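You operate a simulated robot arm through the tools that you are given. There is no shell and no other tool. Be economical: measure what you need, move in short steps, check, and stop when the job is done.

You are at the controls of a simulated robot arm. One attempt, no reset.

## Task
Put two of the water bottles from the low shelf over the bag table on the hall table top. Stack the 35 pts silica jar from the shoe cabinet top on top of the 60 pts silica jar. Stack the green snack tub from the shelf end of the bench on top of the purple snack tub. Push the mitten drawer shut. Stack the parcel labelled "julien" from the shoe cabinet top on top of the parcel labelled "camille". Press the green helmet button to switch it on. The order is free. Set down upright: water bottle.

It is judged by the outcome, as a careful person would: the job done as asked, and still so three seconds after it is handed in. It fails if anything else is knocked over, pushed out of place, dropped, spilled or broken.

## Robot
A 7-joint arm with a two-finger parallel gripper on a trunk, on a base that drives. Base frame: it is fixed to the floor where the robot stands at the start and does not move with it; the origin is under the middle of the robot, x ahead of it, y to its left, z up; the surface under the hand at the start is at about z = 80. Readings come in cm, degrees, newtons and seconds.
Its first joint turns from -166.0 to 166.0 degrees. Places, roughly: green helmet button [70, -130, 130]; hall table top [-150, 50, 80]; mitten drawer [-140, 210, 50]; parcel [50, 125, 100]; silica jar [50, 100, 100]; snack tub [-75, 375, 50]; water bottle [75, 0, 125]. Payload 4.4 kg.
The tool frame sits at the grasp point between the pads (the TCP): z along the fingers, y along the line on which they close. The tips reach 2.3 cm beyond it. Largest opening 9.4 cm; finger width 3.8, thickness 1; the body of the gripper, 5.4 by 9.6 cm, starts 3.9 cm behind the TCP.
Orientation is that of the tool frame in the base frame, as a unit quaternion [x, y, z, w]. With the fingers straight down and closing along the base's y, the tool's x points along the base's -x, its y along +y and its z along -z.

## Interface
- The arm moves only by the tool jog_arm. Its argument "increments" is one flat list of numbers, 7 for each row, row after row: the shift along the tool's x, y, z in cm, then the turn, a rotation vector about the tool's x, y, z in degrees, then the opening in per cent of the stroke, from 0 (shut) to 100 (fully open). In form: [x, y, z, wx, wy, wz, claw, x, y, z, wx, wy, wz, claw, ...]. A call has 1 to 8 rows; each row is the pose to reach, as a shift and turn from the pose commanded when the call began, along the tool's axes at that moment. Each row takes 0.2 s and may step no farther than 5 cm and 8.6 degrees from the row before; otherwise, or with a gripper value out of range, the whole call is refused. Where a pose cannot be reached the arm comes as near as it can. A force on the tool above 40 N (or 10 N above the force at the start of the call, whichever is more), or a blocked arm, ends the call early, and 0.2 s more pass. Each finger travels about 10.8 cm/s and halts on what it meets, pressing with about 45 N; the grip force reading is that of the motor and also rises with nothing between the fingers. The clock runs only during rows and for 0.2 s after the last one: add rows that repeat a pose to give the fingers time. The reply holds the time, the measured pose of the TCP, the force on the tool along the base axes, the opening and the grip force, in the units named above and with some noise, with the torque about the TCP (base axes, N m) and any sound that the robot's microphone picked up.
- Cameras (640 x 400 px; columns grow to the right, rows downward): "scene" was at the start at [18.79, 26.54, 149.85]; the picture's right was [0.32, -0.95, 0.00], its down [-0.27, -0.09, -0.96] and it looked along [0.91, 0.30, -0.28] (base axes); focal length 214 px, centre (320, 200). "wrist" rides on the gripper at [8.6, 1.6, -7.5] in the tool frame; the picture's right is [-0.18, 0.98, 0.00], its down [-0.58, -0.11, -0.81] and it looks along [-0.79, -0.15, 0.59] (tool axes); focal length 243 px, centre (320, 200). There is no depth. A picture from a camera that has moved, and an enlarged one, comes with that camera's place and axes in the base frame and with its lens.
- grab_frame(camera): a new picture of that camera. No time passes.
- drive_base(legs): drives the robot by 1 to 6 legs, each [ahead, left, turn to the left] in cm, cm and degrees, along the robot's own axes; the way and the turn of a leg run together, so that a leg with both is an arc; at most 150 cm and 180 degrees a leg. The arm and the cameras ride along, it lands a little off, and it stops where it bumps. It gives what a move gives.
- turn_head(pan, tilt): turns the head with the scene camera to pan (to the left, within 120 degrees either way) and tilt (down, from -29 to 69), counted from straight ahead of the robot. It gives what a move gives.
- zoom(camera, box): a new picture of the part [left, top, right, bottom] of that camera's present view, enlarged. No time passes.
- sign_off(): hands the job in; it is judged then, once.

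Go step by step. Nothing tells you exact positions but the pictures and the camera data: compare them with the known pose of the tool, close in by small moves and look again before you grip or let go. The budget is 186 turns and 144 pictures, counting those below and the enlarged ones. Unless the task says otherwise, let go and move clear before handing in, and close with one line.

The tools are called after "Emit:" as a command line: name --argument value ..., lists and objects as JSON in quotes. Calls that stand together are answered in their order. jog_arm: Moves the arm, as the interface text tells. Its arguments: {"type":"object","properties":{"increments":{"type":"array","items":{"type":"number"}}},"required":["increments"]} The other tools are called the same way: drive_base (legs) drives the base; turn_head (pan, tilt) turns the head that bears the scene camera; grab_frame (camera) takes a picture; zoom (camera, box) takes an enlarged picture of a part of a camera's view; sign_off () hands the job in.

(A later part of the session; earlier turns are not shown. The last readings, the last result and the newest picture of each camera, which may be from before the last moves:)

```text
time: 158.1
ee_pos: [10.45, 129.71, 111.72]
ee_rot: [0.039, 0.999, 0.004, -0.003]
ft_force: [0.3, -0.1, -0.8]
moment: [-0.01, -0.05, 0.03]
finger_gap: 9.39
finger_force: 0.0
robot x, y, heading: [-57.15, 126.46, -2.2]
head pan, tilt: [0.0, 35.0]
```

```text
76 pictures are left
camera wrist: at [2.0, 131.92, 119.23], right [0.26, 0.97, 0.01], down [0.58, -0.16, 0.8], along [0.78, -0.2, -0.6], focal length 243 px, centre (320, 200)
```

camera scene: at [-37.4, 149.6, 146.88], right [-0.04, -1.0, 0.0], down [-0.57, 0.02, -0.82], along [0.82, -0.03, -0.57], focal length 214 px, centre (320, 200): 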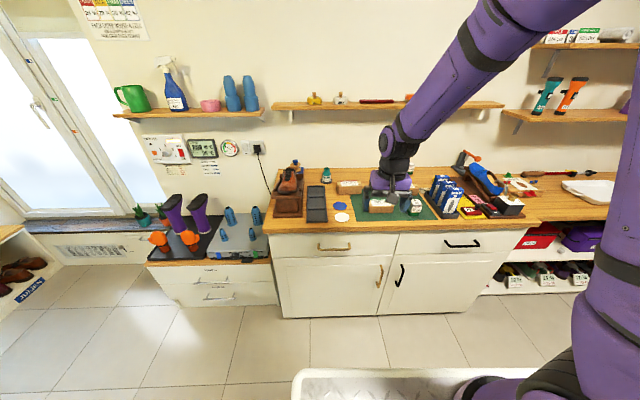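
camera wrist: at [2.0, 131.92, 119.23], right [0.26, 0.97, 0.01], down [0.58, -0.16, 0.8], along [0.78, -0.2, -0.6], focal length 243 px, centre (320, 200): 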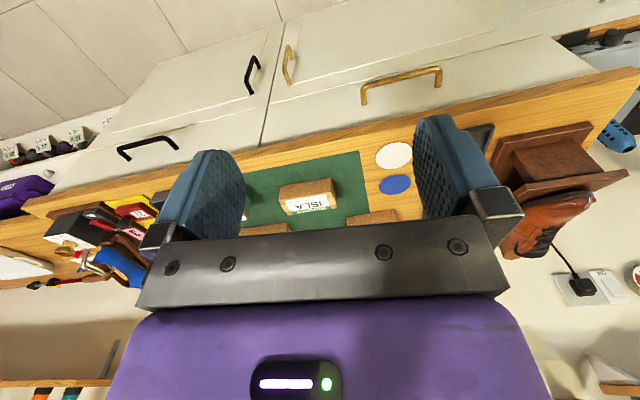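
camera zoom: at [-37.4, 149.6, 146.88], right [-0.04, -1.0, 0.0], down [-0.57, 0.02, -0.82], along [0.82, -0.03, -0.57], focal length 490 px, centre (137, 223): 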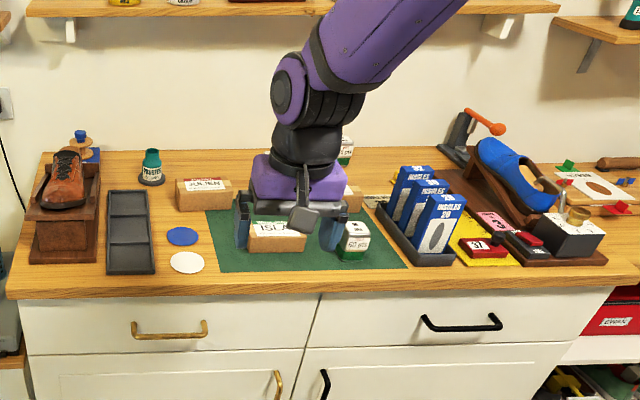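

I move the arm up and aside to get a clear look.

Emit:
jog_arm --increments '[0, -3.5, -3.5, 0, 0, 0, 100, 0, -7, -7, 0, 0, 0, 100, 0, -10.5, -10.5, 0, 0, 0, 100, 0, -14, -14, 0, 0, 0, 100, 0, -17.5, -17.5, 0, 0, 0, 100, 0, -21, -21, 0, 0, 0, 100, 0, -24.5, -24.5, 0, 0, 0, 100, 0, -28, -28, 0, 0, 0, 100]'

Emit:
drive_base --legs '[[18, 0, 2]]'

Emit:
turn_head --pan -12 --tilt 42

Emit:
grab_frame --camera "scene"

Emit:
zoom --camera "scene" --box '[220, 100, 440, 240]'

```text
time: 159.9
ee_pos: [8.44, 101.56, 139.4]
ee_rot: [0.038, 0.999, 0.005, -0.003]
ft_force: [-0.4, 0.1, -0.6]
moment: [-0.01, 0.01, 0.03]
finger_gap: 9.37
finger_force: 0.1
robot x, y, heading: [-57.04, 126.5, -2.1]
head pan, tilt: [0.0, 35.0]
```

```text
time: 161.4
ee_pos: [27.08, 103.11, 139.44]
ee_rot: [0.026, 1.0, 0.005, -0.002]
ft_force: [1.0, -0.4, -0.2]
moment: [0.0, -0.01, -0.02]
finger_gap: 9.42
finger_force: 0.1
robot x, y, heading: [-38.53, 126.5, -0.5]
head pan, tilt: [0.0, 35.0]
```

```text
time: 162.1
ee_pos: [27.09, 102.99, 139.4]
ee_rot: [0.024, 1.0, 0.004, -0.003]
ft_force: [-0.6, -0.4, -0.4]
moment: [0.01, 0.03, -0.03]
finger_gap: 9.41
finger_force: 0.1
robot x, y, heading: [-38.8, 126.07, -0.3]
head pan, tilt: [-12.0, 42.0]
```

```text
75 pictures are left
camera scene: at [-20.68, 148.05, 145.84], right [-0.21, -0.98, 0.0], down [-0.65, 0.14, -0.74], along [0.73, -0.16, -0.67], focal length 214 px, centre (320, 200)
```

scene: 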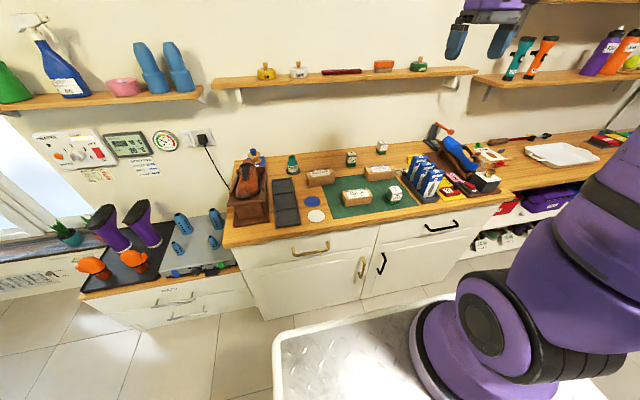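

```text
2.86 times, centred on (330, 170) of scene
camera zoom: at [-20.68, 148.05, 145.84], right [-0.21, -0.98, 0.0], down [-0.65, 0.14, -0.74], along [0.73, -0.16, -0.67], focal length 613 px, centre (291, 286)
```

zoom: 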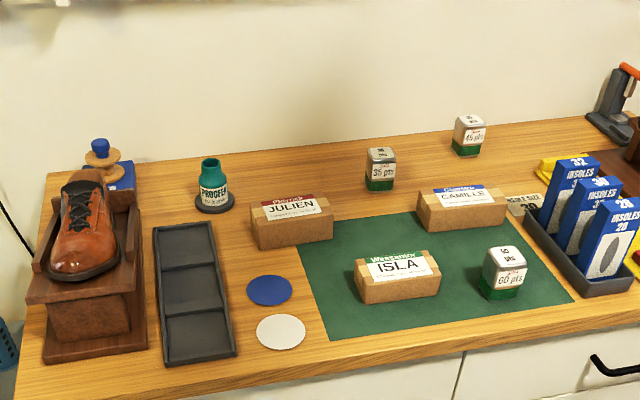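

Clear view: 35 jar ≈(71,111), 60 jar ≈(39,102.5), Julien parcel ≈(61,130), Camille ≈(60,100); cabinet top ≈ z 82. I move the base closer and tilt the tool outward to reach the far jar.

Emit:
drive_base --legs '[[6, -12, 0]]'

Emit:
jog_arm --increments '[0, 2.5, 2, 0, -3.2, 0, 100, 0, 5, 4, 0, -6.4, 0, 100, -1, 7.5, 6, 0, -9.6, 0, 100, -3, 10, 8, 0, -12.8, 0, 100, -5, 12.5, 10, 0, -16, 0, 100, -7, 15, 12, 0, -19.2, 0, 100, -9, 17.5, 14, 0, -22.4, 0, 100, -11, 19.5, 16, 0, -25, 0, 100]'

Emit:
grab_frame --camera "wrist"

Emit:
grab_frame --camera "scene"

```text
time: 163.4
ee_pos: [33.23, 90.98, 139.41]
ee_rot: [0.024, 1.0, 0.005, -0.002]
ft_force: [0.4, 0.6, -0.2]
moment: [0.01, 0.03, -0.01]
finger_gap: 9.41
finger_force: 0.1
robot x, y, heading: [-32.83, 114.42, -0.3]
head pan, tilt: [-12.0, 42.0]
```

```text
time: 165.2
ee_pos: [45.11, 110.14, 123.46]
ee_rot: [0.025, 0.977, -0.001, 0.214]
ft_force: [-0.4, 0.1, 0.2]
moment: [0.02, -0.01, 0.01]
finger_gap: 9.4
finger_force: 0.0
robot x, y, heading: [-32.94, 114.37, -0.4]
head pan, tilt: [-12.0, 42.0]
```

```text
73 pictures are left
camera wrist: at [34.07, 112.32, 126.77], right [0.22, 0.97, 0.09], down [0.18, -0.13, 0.97], along [0.96, -0.19, -0.21], focal length 243 px, centre (320, 200)
```

wrist: 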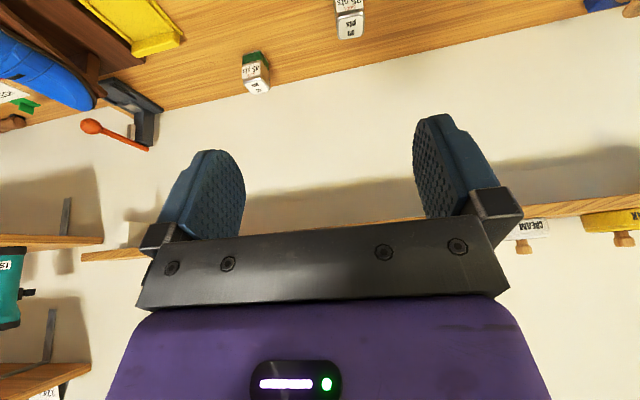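

```text
72 pictures are left
camera scene: at [-14.71, 135.98, 145.85], right [-0.21, -0.98, 0.0], down [-0.65, 0.14, -0.74], along [0.73, -0.16, -0.67], focal length 214 px, centre (320, 200)
```

scene: 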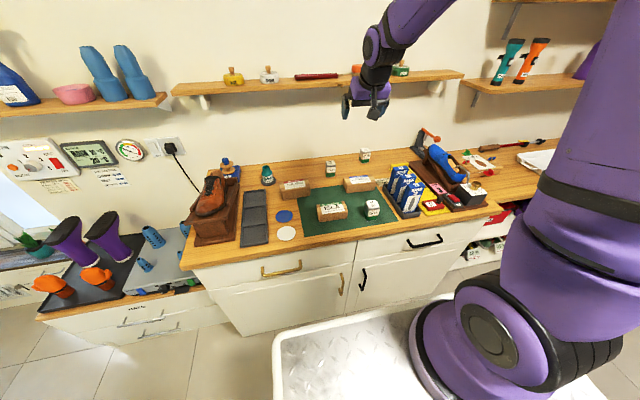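

Emit:
jog_arm --increments '[-0.4, 0.5, 4.4, 0, 0, 0, 100, -0.8, 1, 8.8, 0, 0, 0, 100, -1.2, 1.5, 13.2, 0, 0, 0, 100, -1.6, 2, 17.6, 0, 0, 0, 100, -2, 2.5, 22, 0, 0, 0, 100, -2, 3, 25, 0, 0, 0, 100]'

Emit:
grab_frame --camera "wrist"

Emit:
zoom --camera "scene" --box '[260, 60, 480, 240]'

```text
time: 166.6
ee_pos: [57.25, 112.71, 101.75]
ee_rot: [0.026, 0.977, -0.001, 0.213]
ft_force: [0.3, 0.6, 0.2]
moment: [0.03, 0.0, 0.01]
finger_gap: 9.4
finger_force: 0.0
robot x, y, heading: [-32.65, 114.48, -0.5]
head pan, tilt: [-12.0, 42.0]
```

```text
71 pictures are left
camera wrist: at [46.39, 114.98, 104.97], right [0.22, 0.97, 0.09], down [0.19, -0.13, 0.97], along [0.96, -0.19, -0.21], focal length 243 px, centre (320, 200)
```

wrist: 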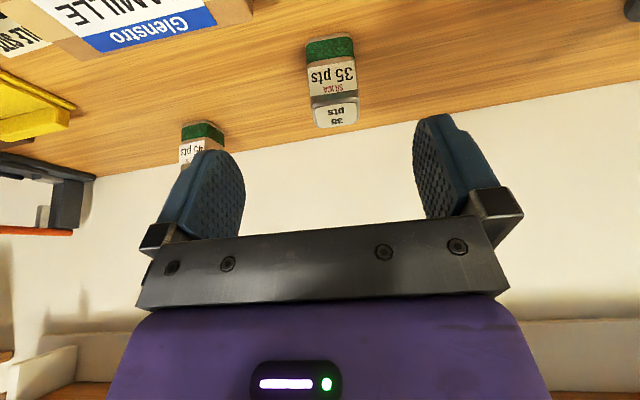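

```text
2.22 times, centred on (370, 150) of scene
camera zoom: at [-14.72, 136.01, 145.85], right [-0.21, -0.98, 0.0], down [-0.65, 0.14, -0.74], along [0.73, -0.16, -0.67], focal length 477 px, centre (209, 311)
```

zoom: 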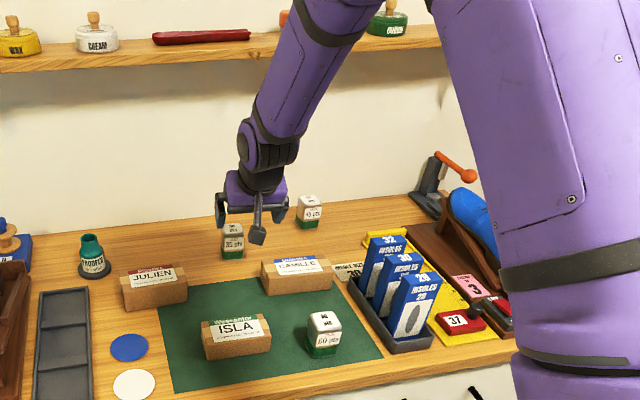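

35 jar top ≈(67.7, 113.2, 91.9). Line up on the tool axis, 6 cm short.

Emit:
jog_arm --increments '[-2, 0.4, 3, 0, 0, 0, 100, -4.4, 0.9, 6, 0, 0, 0, 100, -4.4, 0.9, 9.5, 0, 0, 0, 100]'

Emit:
grab_frame --camera "wrist"

```text
time: 167.4
ee_pos: [65.41, 113.15, 94.67]
ee_rot: [0.024, 0.977, 0.0, 0.214]
ft_force: [0.1, 0.4, 1.2]
moment: [0.02, 0.0, 0.01]
finger_gap: 9.4
finger_force: 0.1
robot x, y, heading: [-32.99, 114.31, -0.7]
head pan, tilt: [-12.0, 42.0]
```

```text
69 pictures are left
camera wrist: at [54.5, 115.44, 98.16], right [0.21, 0.97, 0.09], down [0.19, -0.13, 0.97], along [0.96, -0.19, -0.21], focal length 243 px, centre (320, 200)
```

wrist: 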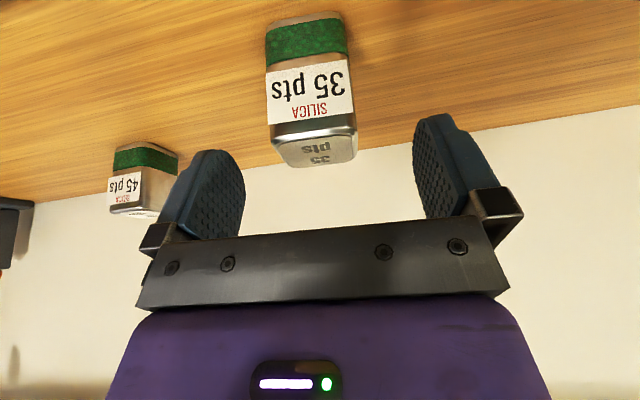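

Emit:
jog_arm --increments '[0, 0, 3, 0, 0, 0, 100, 0, 0, 5.6, 0, 0, 0, 100, 0, 0, 5.6, 0, 0, 0, 0, 0, 0, 5.6, 0, 0, 0, 0, 0, 0, 5.6, 0, 0, 0, 0]'

Emit:
grab_frame --camera "wrist"

```text
time: 168.6
ee_pos: [67.91, 113.03, 89.94]
ee_rot: [0.024, 0.976, 0.0, 0.216]
ft_force: [2.7, -3.1, 23.5]
moment: [-0.62, 0.18, 0.1]
finger_gap: 4.34
finger_force: 44.8
robot x, y, heading: [-32.73, 114.35, -0.5]
head pan, tilt: [-12.0, 42.0]
```

```text
68 pictures are left
camera wrist: at [56.88, 115.29, 93.17], right [0.21, 0.97, 0.09], down [0.18, -0.13, 0.98], along [0.96, -0.19, -0.2], focal length 243 px, centre (320, 200)
```

wrist: 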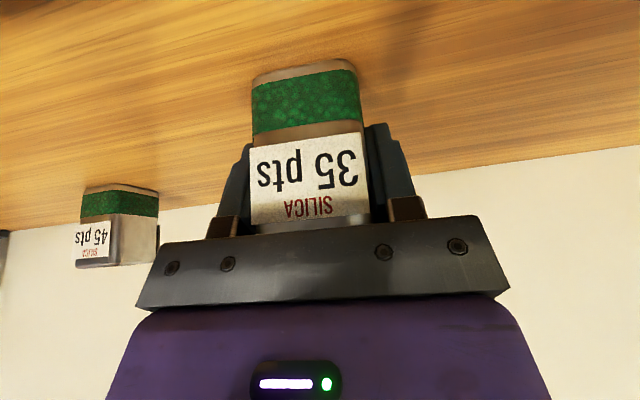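

Gripped. Lift 15 cm.

Emit:
jog_arm --increments '[-0.8, 0, -1.8, 0, 0, 0, 0, -2.5, 0, -5.5, 0, 0, 0, 0, -4.3, 0, -9.5, 0, 0, 0, 0, -6.2, 0, -13.6, 0, 0, 0, 0]'

Emit:
jog_arm --increments '[4, -1.3, -1.8, 0, 0, 0, 0, 8, -2.6, -3.6, 0, 0, 0, 0, 12, -3.9, -5.4, 0, 0, 0, 0, 16, -5.2, -7.2, 0, 0, 0, 0, 20, -6.5, -9, 0, 0, 0, 0, 24, -7.8, -10.8, 0, 0, 0, 0, 27.2, -9.3, -12.5, 0, 0, 0, 0]'

Emit:
grab_frame --camera "wrist"

Emit:
zoom --camera "scene" --box '[280, 120, 460, 240]'

```text
time: 169.6
ee_pos: [67.79, 113.02, 104.72]
ee_rot: [0.024, 0.977, -0.001, 0.213]
ft_force: [0.5, 1.0, -1.2]
moment: [0.01, 0.01, 0.01]
finger_gap: 4.35
finger_force: 45.2
robot x, y, heading: [-33.02, 114.4, -0.5]
head pan, tilt: [-12.0, 42.0]
```

```text
time: 171.2
ee_pos: [37.65, 105.34, 104.58]
ee_rot: [0.024, 0.977, -0.001, 0.214]
ft_force: [-0.1, 0.2, -0.6]
moment: [-0.01, 0.02, -0.01]
finger_gap: 4.37
finger_force: 45.1
robot x, y, heading: [-33.17, 114.19, -0.5]
head pan, tilt: [-12.0, 42.0]
```

```text
67 pictures are left
camera wrist: at [26.62, 107.48, 107.95], right [0.21, 0.97, 0.09], down [0.19, -0.13, 0.97], along [0.96, -0.19, -0.21], focal length 243 px, centre (320, 200)
```

wrist: 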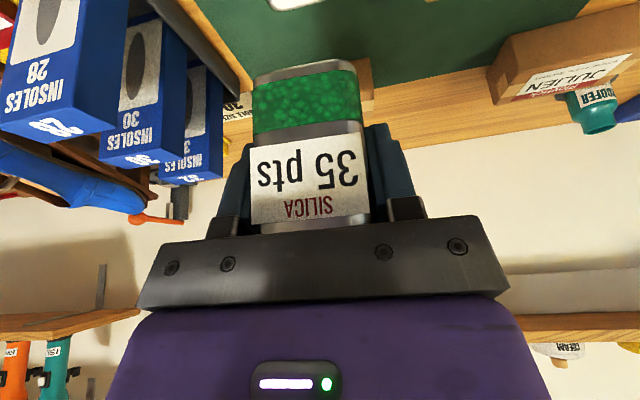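

```text
3.33 times, centred on (370, 180) of scene
camera zoom: at [-14.61, 136.06, 145.83], right [-0.21, -0.98, 0.0], down [-0.65, 0.14, -0.74], along [0.73, -0.16, -0.67], focal length 715 px, centre (153, 267)
```

zoom: 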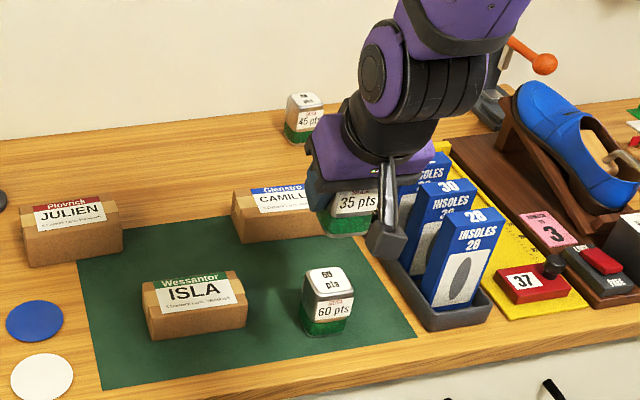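

60 jar top centre ≈(37.5, 104.75, 91.9). Lower to just above it and check.

Emit:
jog_arm --increments '[1.1, -0.67, 2.2, 0, 0, 0, 0, 2.2, -0.67, 4.4, 0, 0, 0, 0, 3.0, -0.67, 6.2, 0, 0, 0, 0]'

Emit:
grab_frame --camera "wrist"

Emit:
zoom --camera "scene" --box '[320, 150, 420, 230]'

```text
time: 172.0
ee_pos: [37.21, 104.72, 97.77]
ee_rot: [0.024, 0.976, -0.001, 0.214]
ft_force: [0.6, 0.3, -0.9]
moment: [0.0, 0.0, 0.0]
finger_gap: 4.34
finger_force: 45.6
robot x, y, heading: [-33.26, 114.26, -0.5]
head pan, tilt: [-12.0, 42.0]
```

```text
65 pictures are left
camera wrist: at [26.36, 106.88, 101.09], right [0.22, 0.97, 0.09], down [0.19, -0.13, 0.97], along [0.96, -0.19, -0.21], focal length 243 px, centre (320, 200)
```

wrist: 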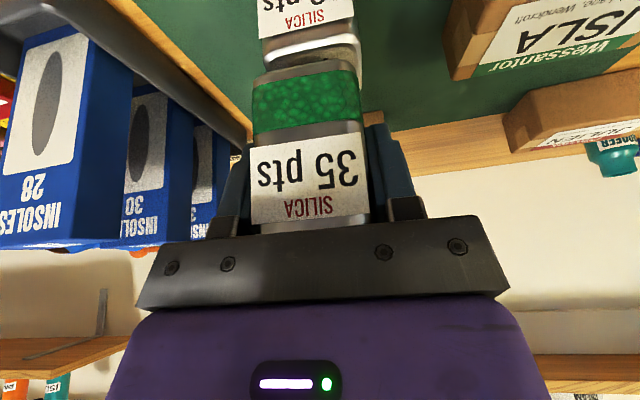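

```text
5.00 times, centred on (370, 190) of scene
camera zoom: at [-14.69, 136.02, 145.84], right [-0.21, -0.98, 0.0], down [-0.65, 0.14, -0.74], along [0.73, -0.16, -0.67], focal length 1072 px, centre (70, 250)
```

zoom: 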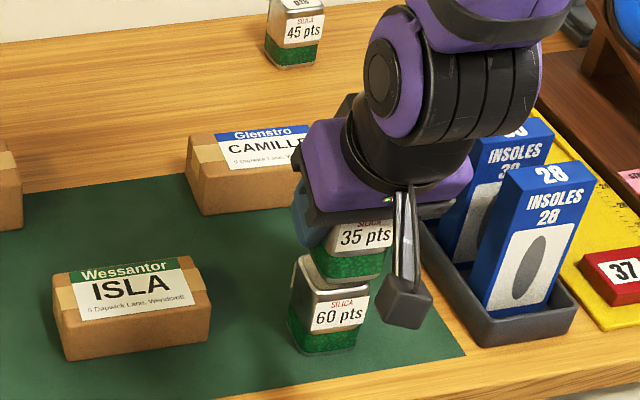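

Slight correction (+0.4 x, +0.3 y) and lower to contact.

Emit:
jog_arm --increments '[-0.35, 0.32, 0.2, 0, 0, 0, 0, 0.05, 0.32, 1.05, 0, 0, 0, 0]'

Emit:
zoom --camera "wrist" --box '[200, 0, 440, 150]'

```text
time: 172.6
ee_pos: [37.74, 104.99, 96.85]
ee_rot: [0.025, 0.976, -0.001, 0.214]
ft_force: [0.2, 0.2, -0.7]
moment: [0.02, 0.0, -0.01]
finger_gap: 4.35
finger_force: 44.8
robot x, y, heading: [-33.12, 113.95, -0.4]
head pan, tilt: [-12.0, 42.0]
```

```text
2.67 times, centred on (320, 75) of wrist
camera zoom: at [26.81, 107.2, 100.12], right [0.21, 0.97, 0.09], down [0.19, -0.13, 0.97], along [0.96, -0.19, -0.21], focal length 647 px, centre (320, 533)
```

zoom: 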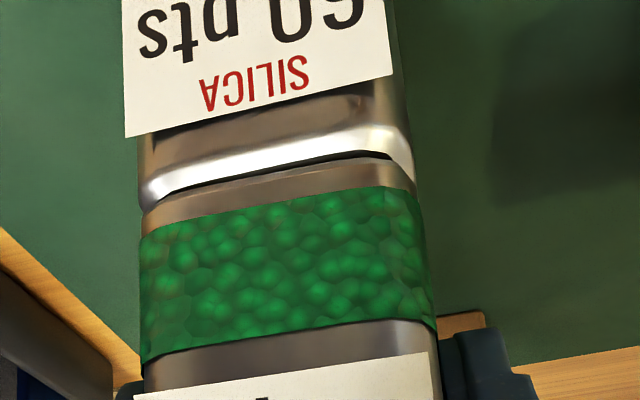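

Emit:
jog_arm --increments '[0.17, 0, 0.36, 0, 0, 0, 0]'

Emit:
jog_arm --increments '[0.17, 0, 0.36, 0, 0, 0, 0]'

```text
time: 173.2
ee_pos: [37.88, 105.01, 96.72]
ee_rot: [0.025, 0.976, -0.002, 0.217]
ft_force: [-5.4, 0.4, 20.4]
moment: [-0.32, 0.74, -0.1]
finger_gap: 4.38
finger_force: 45.0
robot x, y, heading: [-32.93, 114.37, -0.2]
head pan, tilt: [-12.0, 42.0]
stopped in row 1: the force on the tool passed its limit at 41 N (the readings are from after the stop); the commanded pose is now the measured one
```

```text
time: 173.5
ee_pos: [37.9, 104.94, 96.67]
ee_rot: [0.025, 0.976, -0.001, 0.219]
ft_force: [-7.1, 0.0, 23.4]
moment: [-0.25, 0.83, -0.04]
finger_gap: 4.36
finger_force: 44.9
robot x, y, heading: [-32.81, 114.58, -0.3]
head pan, tilt: [-12.0, 42.0]
stopped in row 1: the force on the tool passed its limit at 48 N (the readings are from after the stop); the commanded pose is now the measured one
```

Contact. Release and retreat.

Emit:
jog_arm --increments '[-0.08, 0, -0.2, 0, 0, 0, 0, -0.08, 0, -0.2, 0, 0, 0, 25, -0.08, 0, -0.2, 0, 0, 0, 60, -0.08, 0, -0.2, 0, 0, 0, 100, -0.08, 0, -0.2, 0, 0, 0, 100, -0.08, 0, -4, 0, 0, 0, 100, -0.08, 0, -8, 0, 0, 0, 100, -0.08, 0, -12.5, 0, 0, 0, 100]'

Emit:
grab_frame --camera "wrist"

Emit:
zoom --camera "scene" --box '[270, 130, 430, 240]'

```text
time: 175.3
ee_pos: [32.53, 105.18, 107.78]
ee_rot: [0.025, 0.976, -0.002, 0.216]
ft_force: [0.9, -0.7, -0.4]
moment: [0.0, 0.01, -0.02]
finger_gap: 9.39
finger_force: 0.1
robot x, y, heading: [-32.77, 114.3, -0.3]
head pan, tilt: [-12.0, 42.0]
```

```text
62 pictures are left
camera wrist: at [21.6, 107.4, 111.1], right [0.21, 0.97, 0.09], down [0.18, -0.13, 0.98], along [0.96, -0.19, -0.2], focal length 243 px, centre (320, 200)
```

wrist: 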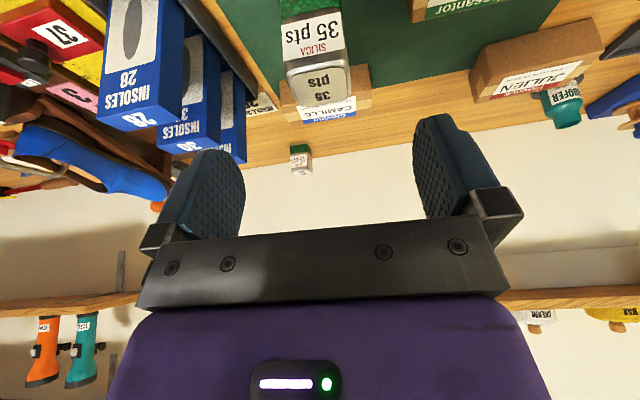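

```text
3.64 times, centred on (350, 185) of scene
camera zoom: at [-14.58, 136.02, 145.83], right [-0.21, -0.98, 0.0], down [-0.65, 0.14, -0.74], along [0.73, -0.16, -0.67], focal length 780 px, centre (211, 254)
```

zoom: 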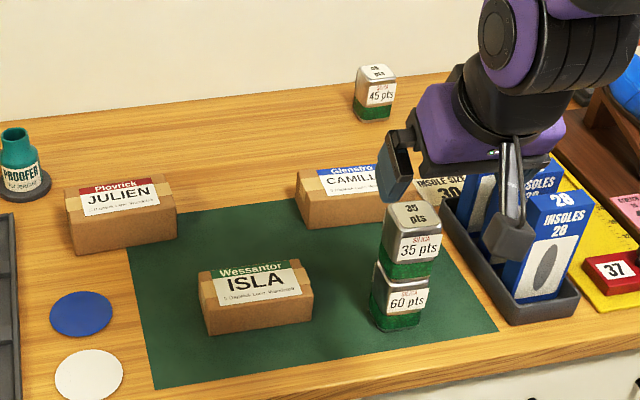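

Jars stacked. Now the parcels: Julien is about 6×12×5.4 cm at ≈(57.3,131), Camille ≈(55.5,102.5). I straighten the tool and move left, up high.

Emit:
jog_arm --increments '[-2, 3.7, -1.8, 0, 4.2, 0, 100, -4, 7.4, -3.6, 0, 8.4, 0, 100, -6, 11.1, -5.4, 0, 12.6, 0, 100, -8, 14.8, -7.2, 0, 16.8, 0, 100, -10.2, 18.6, -9, 0, 21, 0, 100, -12.4, 22.4, -10.6, 0, 25, 0, 100]'

Emit:
jog_arm --increments '[0, 0, 0, 0, 0, 8.4, 100, 0, 0, 0, 0, 0, 16.8, 100, 0, 0, 0, 0, 0, 25.2, 100, 0, 0, 0, 0, 0, 33.6, 100, 0, 0, 0, 0, 0, 42, 100, 0, 0, 0, 0, 0, 50.4, 100, 0, 0, 0, 0, 0, 58.8, 100, 0, 0, 0, 0, 0, 67.2, 100]'

Emit:
jog_arm --increments '[-1, 4, 0, 0, 0, 8.4, 100, -2, 8, 0, 0, 0, 16.8, 100, -3, 11, 0, 0, 0, 22.8, 100]'

Emit:
grab_frame --camera "wrist"

Emit:
zoom --camera "scene" --box '[250, 90, 450, 240]'

```text
time: 176.7
ee_pos: [40.4, 126.96, 122.9]
ee_rot: [0.024, 1.0, 0.004, 0.0]
ft_force: [-0.6, -0.3, -0.1]
moment: [0.07, 0.0, -0.02]
finger_gap: 9.38
finger_force: 0.0
robot x, y, heading: [-33.23, 114.43, -0.4]
head pan, tilt: [-12.0, 42.0]
```

```text
time: 178.5
ee_pos: [40.46, 127.09, 122.95]
ee_rot: [0.574, 0.818, 0.004, -0.001]
ft_force: [0.1, -0.2, 0.9]
moment: [0.01, 0.01, 0.01]
finger_gap: 9.4
finger_force: 0.1
robot x, y, heading: [-32.84, 114.3, -0.4]
head pan, tilt: [-12.0, 42.0]
```

```text
time: 179.3
ee_pos: [51.94, 127.9, 123.04]
ee_rot: [0.725, 0.689, 0.004, -0.002]
ft_force: [-0.1, -0.8, 1.2]
moment: [0.0, -0.03, 0.02]
finger_gap: 9.4
finger_force: 0.1
robot x, y, heading: [-32.73, 114.07, -0.3]
head pan, tilt: [-12.0, 42.0]
```

```text
60 pictures are left
camera wrist: at [53.9, 136.48, 130.77], right [0.97, -0.23, 0.0], down [-0.14, -0.58, 0.8], along [-0.19, -0.78, -0.6], focal length 243 px, centre (320, 200)
```

wrist: 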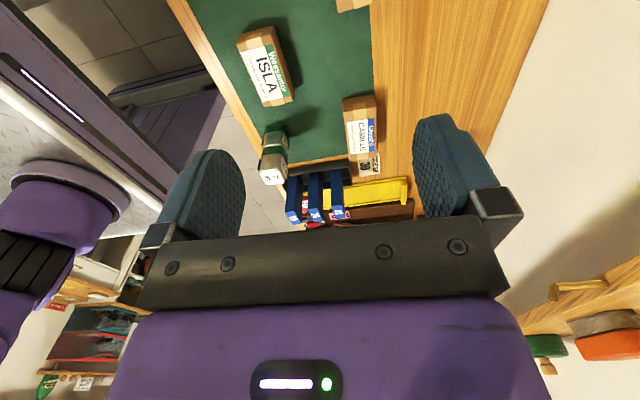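

```text
2.67 times, centred on (350, 165) of scene
camera zoom: at [-14.72, 136.01, 145.85], right [-0.21, -0.98, 0.0], down [-0.65, 0.14, -0.74], along [0.73, -0.16, -0.67], focal length 572 px, centre (240, 293)
```

zoom: 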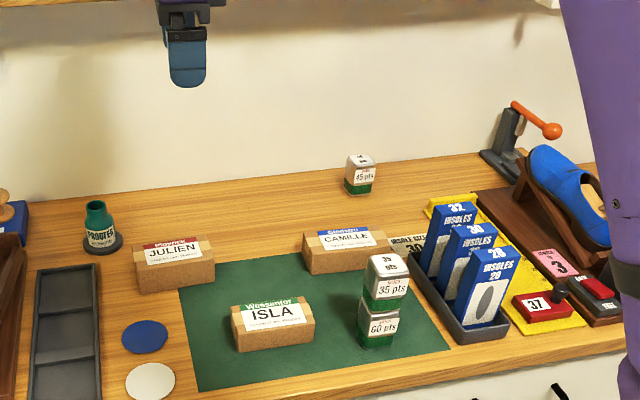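

Emit:
zoom --camera "wrist" --box '[220, 0, 440, 180]'

```text
2.22 times, centred on (330, 90) of wrist
camera zoom: at [53.9, 136.48, 130.77], right [0.97, -0.23, 0.0], down [-0.14, -0.58, 0.8], along [-0.19, -0.78, -0.6], focal length 539 px, centre (298, 444)
```

zoom: 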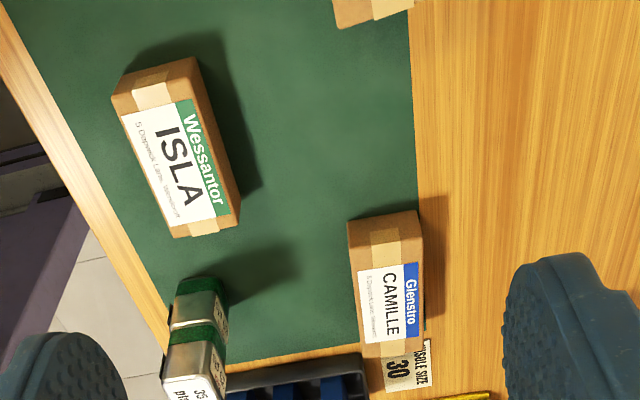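

Camille's top centre is (54.3, 103.4), yaw ≈4°. I shift left to see Julien with the wrist camera.

Emit:
jog_arm --increments '[4.8, 0, 0, 0, 0, 0, 100, 9.6, 0, 0, 0, 0, 0, 100, 14.4, 0, 0, 0, 0, 0, 100, 19, 0, 0, 0, 0, 0, 100]'

Emit:
zoom --camera "wrist" --box '[220, 0, 440, 180]'

```text
time: 180.3
ee_pos: [53.0, 146.84, 123.25]
ee_rot: [0.724, 0.689, 0.004, -0.002]
ft_force: [0.4, -0.9, 0.4]
moment: [0.07, 0.01, 0.01]
finger_gap: 9.41
finger_force: 0.1
robot x, y, heading: [-32.81, 114.29, -0.7]
head pan, tilt: [-12.0, 42.0]
```

```text
2.22 times, centred on (330, 90) of wrist
camera zoom: at [54.95, 155.41, 130.95], right [0.97, -0.23, 0.0], down [-0.14, -0.58, 0.8], along [-0.19, -0.78, -0.6], focal length 539 px, centre (298, 444)
```

zoom: 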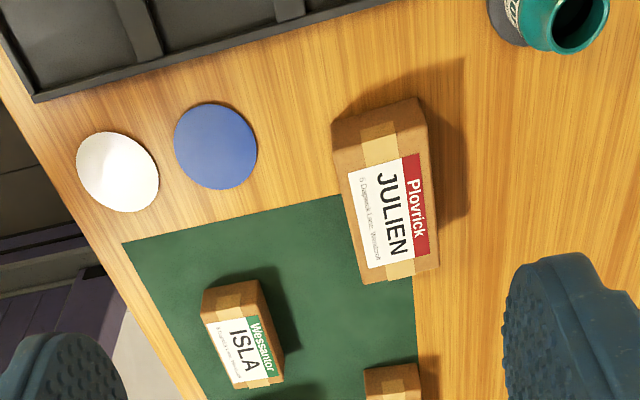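

Julien: top centre (56.5, 131.1), yaw ≈-2°. Move above it, aligned, down to z≈97.

Emit:
jog_arm --increments '[-4, 1, 2, 0, 0, -1.5, 100, -8, 2, 4, 0, 0, -3, 100, -12, 3.2, 6, 0, 0, -4.6, 100, -15.5, 4.3, 9, 0, 0, -4.6, 100, -15.5, 4.3, 14, 0, 0, -4.6, 100, -15.5, 4.3, 19, 0, 0, -4.6, 100, -15.5, 4.3, 24, 0, 0, -4.6, 100, -15.5, 4.3, 26.5, 0, 0, -4.6, 100]'

Emit:
grab_frame --camera "wrist"

Emit:
zoom --camera "scene" --box '[240, 90, 400, 220]'

```text
time: 182.1
ee_pos: [56.11, 131.56, 96.53]
ee_rot: [0.696, 0.718, 0.004, -0.002]
ft_force: [-0.5, -0.3, 0.2]
moment: [-0.01, -0.02, 0.03]
finger_gap: 9.41
finger_force: 0.0
robot x, y, heading: [-32.95, 114.19, -0.5]
head pan, tilt: [-12.0, 42.0]
```

```text
56 pictures are left
camera wrist: at [57.53, 140.19, 104.16], right [0.99, -0.15, 0.0], down [-0.09, -0.59, 0.8], along [-0.12, -0.79, -0.6], focal length 243 px, centre (320, 200)
```

wrist: 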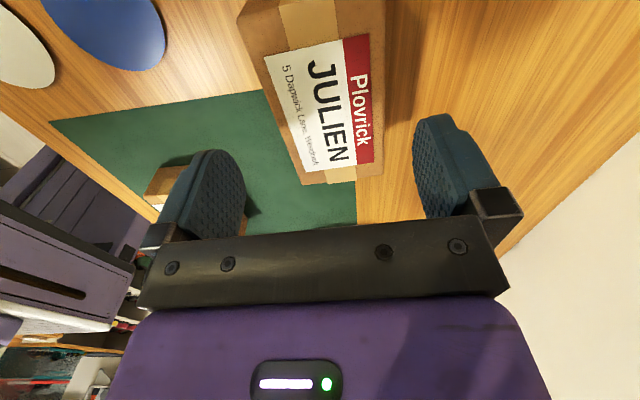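

```text
3.08 times, centred on (320, 155) of scene
camera zoom: at [-14.7, 136.01, 145.84], right [-0.21, -0.98, 0.0], down [-0.65, 0.14, -0.74], along [0.73, -0.16, -0.67], focal length 660 px, centre (320, 338)
```

zoom: 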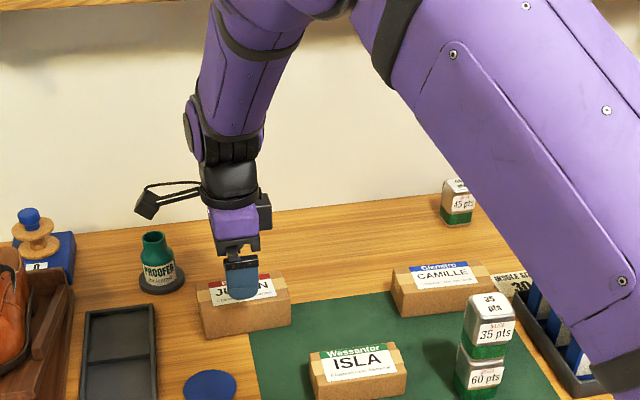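

Emit:
jog_arm --increments '[-0.3, 0.7, 3, 0, 0, 0, 100, -0.3, 0.7, 6, 0, 0, 0, 100, -0.3, 0.7, 7.7, 0, 0, 0, 100, -0.3, 0.7, 7.7, 0, 0, 0, 0, -0.3, 0.7, 7.7, 0, 0, 0, 0, -0.3, 0.7, 7.7, 0, 0, 0, 0]'

Emit:
grab_frame --camera "wrist"

```text
time: 183.5
ee_pos: [57.03, 131.28, 88.93]
ee_rot: [0.696, 0.718, 0.004, -0.003]
ft_force: [-0.4, 0.3, 0.5]
moment: [0.02, -0.02, 0.01]
finger_gap: 6.76
finger_force: 44.7
robot x, y, heading: [-32.71, 113.93, -0.4]
head pan, tilt: [-12.0, 42.0]
```

```text
54 pictures are left
camera wrist: at [58.28, 139.99, 96.49], right [0.99, -0.15, 0.0], down [-0.09, -0.59, 0.8], along [-0.12, -0.79, -0.6], focal length 243 px, centre (320, 200)
```

wrist: 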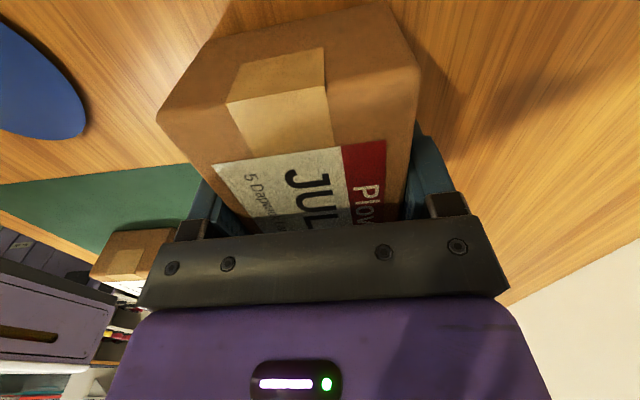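

Gripped. Lift 16 cm and carry over to Camille, turning 5.8° to match.

Emit:
jog_arm --increments '[0, 0, -2, 0, 0, 0, 0, 0, 0, -6, 0, 0, 0, 0, 0, 0, -11, 0, 0, 0, 0, 0, 0, -16, 0, 0, 0, 0]'

Emit:
jog_arm --increments '[-4.7, -0.6, 0, 0, 0, 1, 0, -9.4, -1.2, 0, 0, 0, 2, 0, -14.1, -1.8, 0, 0, 0, 3, 0, -18.8, -2.4, 0, 0, 0, 4, 0, -23.5, -3, 0, 0, 0, 5, 0, -27.8, -3.4, 0, 0, 0, 5.8, 0]'

Emit:
grab_frame --camera "wrist"

Emit:
zoom --camera "scene" --box '[270, 90, 430, 220]'

```text
time: 184.5
ee_pos: [57.04, 131.18, 104.7]
ee_rot: [0.696, 0.718, 0.003, -0.002]
ft_force: [0.5, 0.3, -4.4]
moment: [0.03, 0.03, -0.02]
finger_gap: 6.79
finger_force: 45.0
robot x, y, heading: [-33.05, 114.58, -0.2]
head pan, tilt: [-12.0, 42.0]
```

```text
time: 185.9
ee_pos: [54.53, 103.36, 104.51]
ee_rot: [0.73, 0.683, 0.004, -0.002]
ft_force: [0.7, 1.1, -3.2]
moment: [-0.07, -0.02, 0.02]
finger_gap: 6.8
finger_force: 44.8
robot x, y, heading: [-32.82, 114.37, -0.4]
head pan, tilt: [-12.0, 42.0]
```

```text
53 pictures are left
camera wrist: at [56.69, 111.87, 112.16], right [0.97, -0.25, 0.0], down [-0.15, -0.58, 0.8], along [-0.2, -0.78, -0.6], focal length 243 px, centre (320, 200)
```

wrist: 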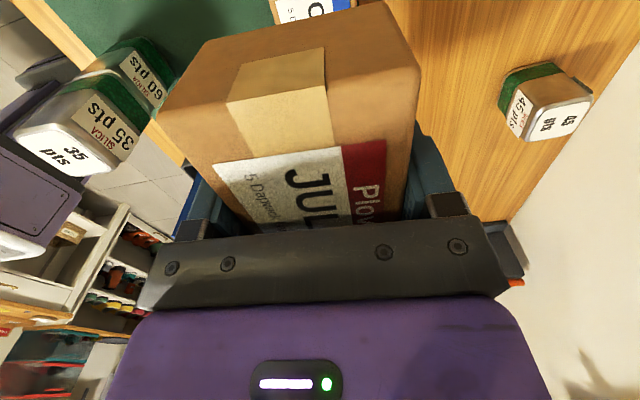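

```text
3.08 times, centred on (350, 155) of scene
camera zoom: at [-14.67, 136.1, 145.83], right [-0.21, -0.98, 0.0], down [-0.65, 0.14, -0.74], along [0.73, -0.16, -0.67], focal length 660 px, centre (228, 338)
```

zoom: 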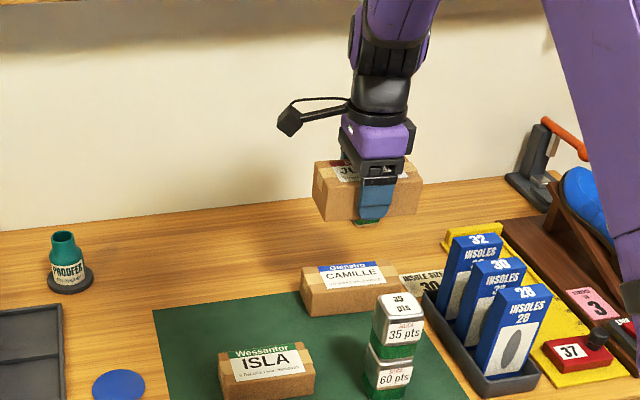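

Emit:
jog_arm --increments '[0.3, 0.1, 3, 0, 0, 0, 0, 0.3, 0.1, 6, 0, 0, 0, 0, 0.3, 0.1, 8.6, 0, 0, 0, 0]'

Emit:
grab_frame --camera "wrist"

Emit:
zoom --camera "scene" --box '[300, 120, 400, 200]'

```text
time: 186.7
ee_pos: [54.9, 103.82, 95.92]
ee_rot: [0.732, 0.682, 0.004, -0.003]
ft_force: [-0.3, -0.3, -2.3]
moment: [0.02, -0.02, 0.01]
finger_gap: 6.78
finger_force: 44.4
robot x, y, heading: [-32.78, 114.29, -0.6]
head pan, tilt: [-12.0, 42.0]
```

```text
51 pictures are left
camera wrist: at [56.99, 112.24, 103.6], right [0.97, -0.25, 0.0], down [-0.15, -0.58, 0.8], along [-0.2, -0.78, -0.6], focal length 243 px, centre (320, 200)
```

wrist: 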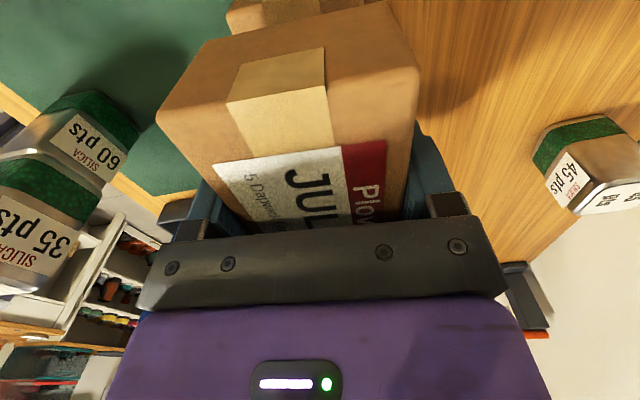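

```text
5.00 times, centred on (350, 160) of scene
camera zoom: at [-14.69, 136.02, 145.84], right [-0.21, -0.98, 0.0], down [-0.65, 0.14, -0.74], along [0.73, -0.16, -0.67], focal length 1072 px, centre (170, 400)
```

zoom: 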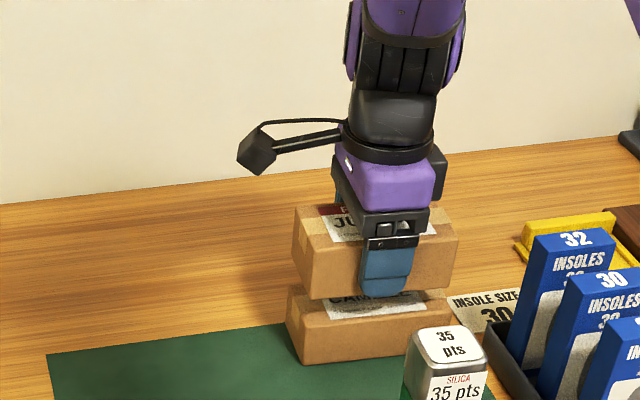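

Emit:
zoom --camera "scene" --box '[320, 155, 370, 195]'

```text
10.00 times, centred on (345, 175) of scene
camera zoom: at [-14.69, 136.02, 145.84], right [-0.21, -0.98, 0.0], down [-0.65, 0.14, -0.74], along [0.73, -0.16, -0.67], focal length 2145 px, centre (70, 450)
```

zoom: 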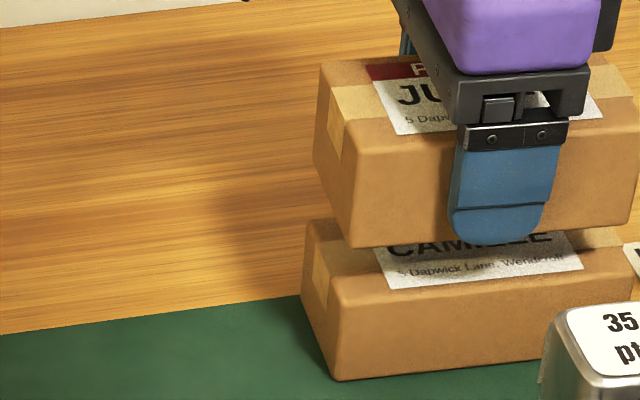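

Small correction (x −0.25, y +0.4) and descend gently.

Emit:
jog_arm --increments '[0.38, -0.28, 0.6, 0, 0, 0, 0, 0.38, -0.28, 1.2, 0, 0, 0, 0, 0.38, -0.28, 1.8, 0, 0, 0, 0]'

Emit:
zoom --camera "scene" --box '[320, 155, 370, 195]'

```text
time: 187.5
ee_pos: [54.47, 104.07, 94.13]
ee_rot: [0.731, 0.682, 0.004, -0.003]
ft_force: [-0.5, 0.2, -3.1]
moment: [0.01, 0.0, 0.04]
finger_gap: 6.79
finger_force: 45.1
robot x, y, heading: [-32.59, 114.41, -0.4]
head pan, tilt: [-12.0, 42.0]
```

```text
10.00 times, centred on (345, 175) of scene
camera zoom: at [-14.66, 136.02, 145.84], right [-0.21, -0.98, 0.0], down [-0.65, 0.14, -0.74], along [0.73, -0.16, -0.67], focal length 2145 px, centre (70, 450)
```

zoom: 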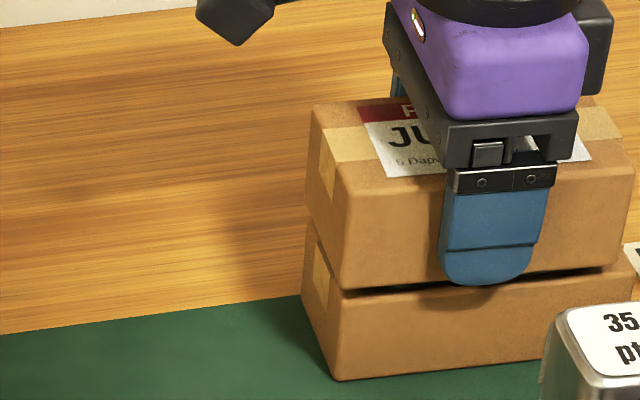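

Emit:
jog_arm --increments '[0.1, 0, 0.5, 0, 0, 0, 0]'

Emit:
jog_arm --increments '[0, 0, 0.4, 0, 0, 0, 0]'

```text
time: 187.9
ee_pos: [54.59, 104.06, 93.72]
ee_rot: [0.732, 0.682, 0.004, -0.003]
ft_force: [-0.4, 0.1, -2.4]
moment: [0.02, 0.0, 0.04]
finger_gap: 6.77
finger_force: 44.6
robot x, y, heading: [-33.17, 114.15, -0.4]
head pan, tilt: [-12.0, 42.0]
```

```text
time: 188.3
ee_pos: [54.44, 104.25, 93.17]
ee_rot: [0.731, 0.682, 0.003, -0.003]
ft_force: [-2.2, 0.5, 3.9]
moment: [-0.26, 0.27, -0.09]
finger_gap: 6.81
finger_force: 45.0
robot x, y, heading: [-32.94, 114.03, -0.3]
head pan, tilt: [-12.0, 42.0]
```

Light contact. Release and rise.

Emit:
jog_arm --increments '[0, 0, 0.1, 0, 0, 0, 0, 0, 0, 0.1, 0, 0, 0, 40, 0, 0, 0.1, 0, 0, 0, 100, 0, 0, 0.1, 0, 0, 0, 100, 0, 0, -4, 0, 0, 0, 100, 0, 0, -9, 0, 0, 0, 100, 0, 0, -14, 0, 0, 0, 100, 0, 0, -19, 0, 0, 0, 100]'

Emit:
zoom --camera "scene" --box '[260, 120, 440, 240]'

```text
time: 190.1
ee_pos: [54.33, 104.11, 112.33]
ee_rot: [0.731, 0.682, 0.003, -0.002]
ft_force: [-0.4, -0.4, -1.4]
moment: [0.02, 0.01, -0.01]
finger_gap: 9.38
finger_force: 0.1
robot x, y, heading: [-32.83, 114.24, -0.5]
head pan, tilt: [-12.0, 42.0]
```

```text
3.33 times, centred on (350, 180) of scene
camera zoom: at [-14.61, 136.02, 145.83], right [-0.21, -0.98, 0.0], down [-0.65, 0.14, -0.74], along [0.73, -0.16, -0.67], focal length 715 px, centre (220, 267)
```

zoom: 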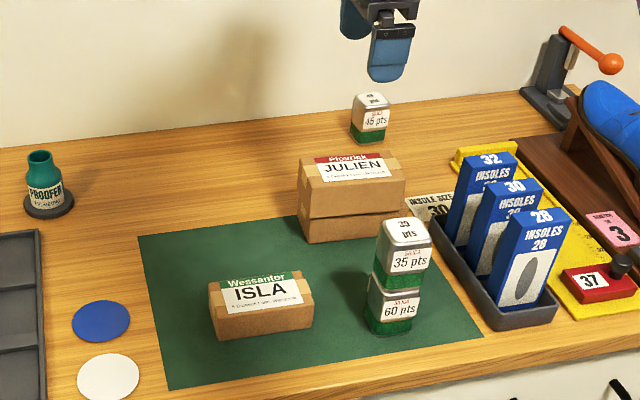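

Parcels stacked neatly. Now retract, undo the roll, and drive to the helmet button.

Emit:
jog_arm --increments '[0, -1, -2, 0, 0, -8.4, 100, 0, -2, -4, 0, 0, -16.8, 100, 0, -4, -6, 0, 0, -25.2, 100, 0, -6, -8, 0, 0, -33.6, 100, 0, -8, -10, 0, 0, -42, 100, 0, -10, -12, 0, 0, -50.4, 100, 0, -12, -14, 0, 0, -58.8, 50, 0, -14, -16, 0, 0, -67.2, 0]'

Emit:
jog_arm --increments '[0, 0, 0, 0, 0, -8.4, 0, 0, 0, 0, 0, 0, -16.8, 0, 0, 0, 0, 0, 0, -24.5, 0]'

Emit:
drive_base --legs '[[-28, 0, 0], [0, -130, 0], [0, -105, 0]]'

Emit:
turn_head --pan -5 --tilt 20

Emit:
grab_frame --camera "scene"

```text
time: 191.9
ee_pos: [40.31, 104.78, 128.22]
ee_rot: [0.23, 0.973, 0.004, -0.001]
ft_force: [0.4, -0.7, -0.3]
moment: [-0.01, 0.0, -0.02]
finger_gap: 0.01
finger_force: 35.0
robot x, y, heading: [-32.93, 114.29, -0.6]
head pan, tilt: [-12.0, 42.0]
```

```text
time: 192.7
ee_pos: [40.4, 104.83, 128.27]
ee_rot: [0.019, 1.0, 0.004, 0.002]
ft_force: [0.4, 0.9, 0.2]
moment: [-0.02, -0.02, 0.0]
finger_gap: 0.0
finger_force: 42.2
robot x, y, heading: [-33.03, 114.25, -0.2]
head pan, tilt: [-12.0, 42.0]
```

```text
time: 205.8
ee_pos: [7.49, -130.04, 128.34]
ee_rot: [0.027, 1.0, 0.004, 0.0]
ft_force: [-0.7, 0.1, 0.1]
moment: [0.03, -0.03, -0.02]
finger_gap: 0.0
finger_force: 42.6
robot x, y, heading: [-65.53, -119.38, -1.3]
head pan, tilt: [-12.0, 42.0]
```

```text
time: 206.6
ee_pos: [7.43, -130.08, 128.35]
ee_rot: [0.026, 1.0, 0.004, 0.001]
ft_force: [-0.8, 0.3, 0.4]
moment: [0.03, 0.02, -0.03]
finger_gap: 0.0
finger_force: 42.4
robot x, y, heading: [-65.77, -119.7, -1.3]
head pan, tilt: [-5.0, 20.0]
```

```text
46 pictures are left
camera scene: at [-45.97, -96.82, 149.28], right [-0.11, -0.99, 0.0], down [-0.34, 0.03, -0.94], along [0.93, -0.1, -0.34], focal length 214 px, centre (320, 200)
```

scene: 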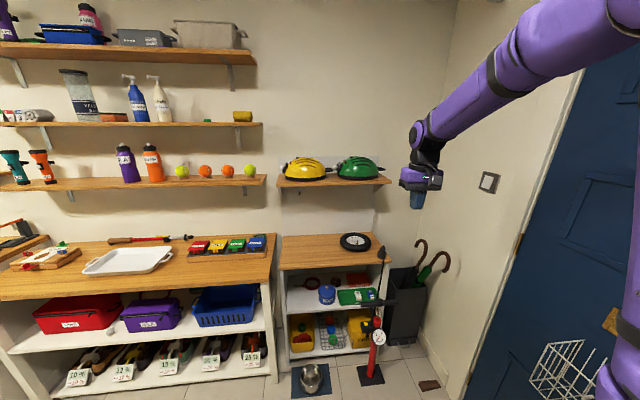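

Emit:
zoom --camera "scene" --box '[270, 140, 400, 210]'

```text
4.92 times, centred on (335, 175) of scene
camera zoom: at [-45.97, -96.82, 149.28], right [-0.11, -0.99, 0.0], down [-0.34, 0.03, -0.94], along [0.93, -0.1, -0.34], focal length 1056 px, centre (246, 323)
```

zoom: 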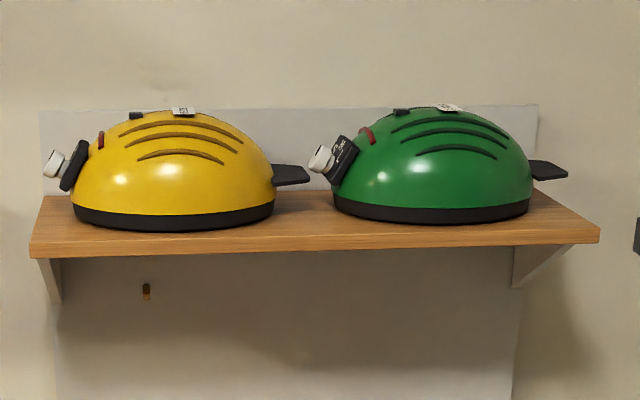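

Emit:
drive_base --legs '[[28, 0, 1.3]]'

Emit:
turn_head --pan -17 --tilt 15

Emit:
zoom --camera "scene" --box '[260, 140, 400, 230]'

Emit:
grab_frame --camera "wrist"

```text
time: 208.6
ee_pos: [36.76, -129.49, 128.42]
ee_rot: [0.013, 1.0, 0.005, 0.001]
ft_force: [-1.0, -0.9, 0.1]
moment: [0.06, 0.0, -0.02]
finger_gap: 0.0
finger_force: 42.1
robot x, y, heading: [-36.66, -121.08, 0.6]
head pan, tilt: [-5.0, 20.0]
```

```text
time: 209.3
ee_pos: [37.35, -130.08, 128.26]
ee_rot: [0.011, 1.0, 0.005, 0.001]
ft_force: [0.5, 0.5, 0.5]
moment: [0.0, 0.05, -0.01]
finger_gap: 0.0
finger_force: 42.1
robot x, y, heading: [-35.95, -121.71, 0.3]
head pan, tilt: [-17.0, 15.0]
```

```text
4.44 times, centred on (330, 185) of scene
camera zoom: at [-17.42, -100.1, 150.1], right [-0.28, -0.96, 0.0], down [-0.25, 0.07, -0.97], along [0.93, -0.27, -0.26], focal length 953 px, centre (276, 267)
```

zoom: 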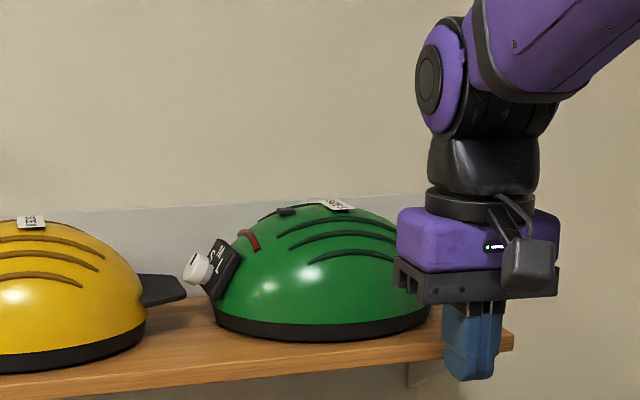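

```text
43 pictures are left
camera wrist: at [28.73, -128.19, 135.88], right [0.21, 0.98, 0.01], down [0.58, -0.13, 0.81], along [0.79, -0.16, -0.59], focal length 243 px, centre (320, 200)
```

wrist: 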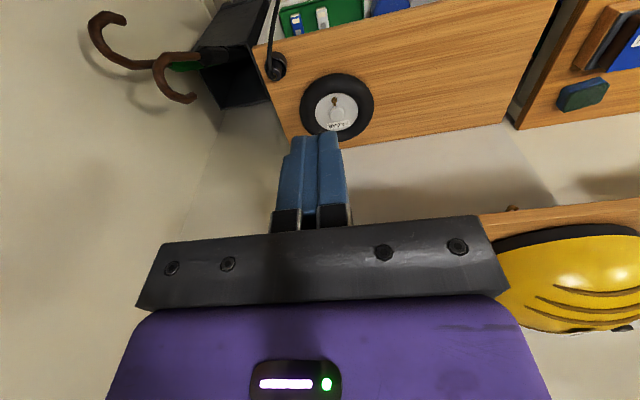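

Emit:
zoom --camera "scene" --box '[296, 180, 344, 210]'

```text
13.33 times, centred on (320, 195) of scene
camera zoom: at [-17.42, -100.1, 150.1], right [-0.28, -0.96, 0.0], down [-0.25, 0.07, -0.97], along [0.93, -0.27, -0.26], focal length 2860 px, centre (320, 267)
```

zoom: 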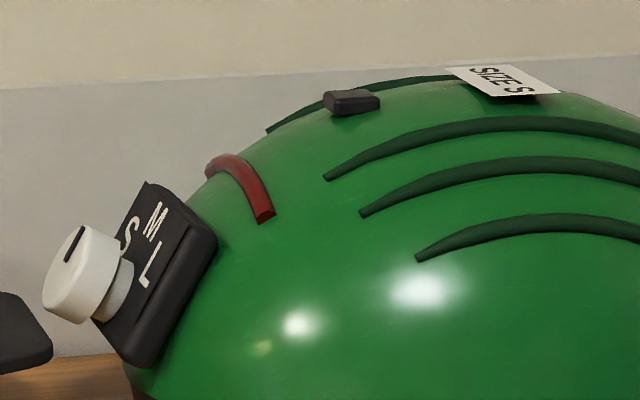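

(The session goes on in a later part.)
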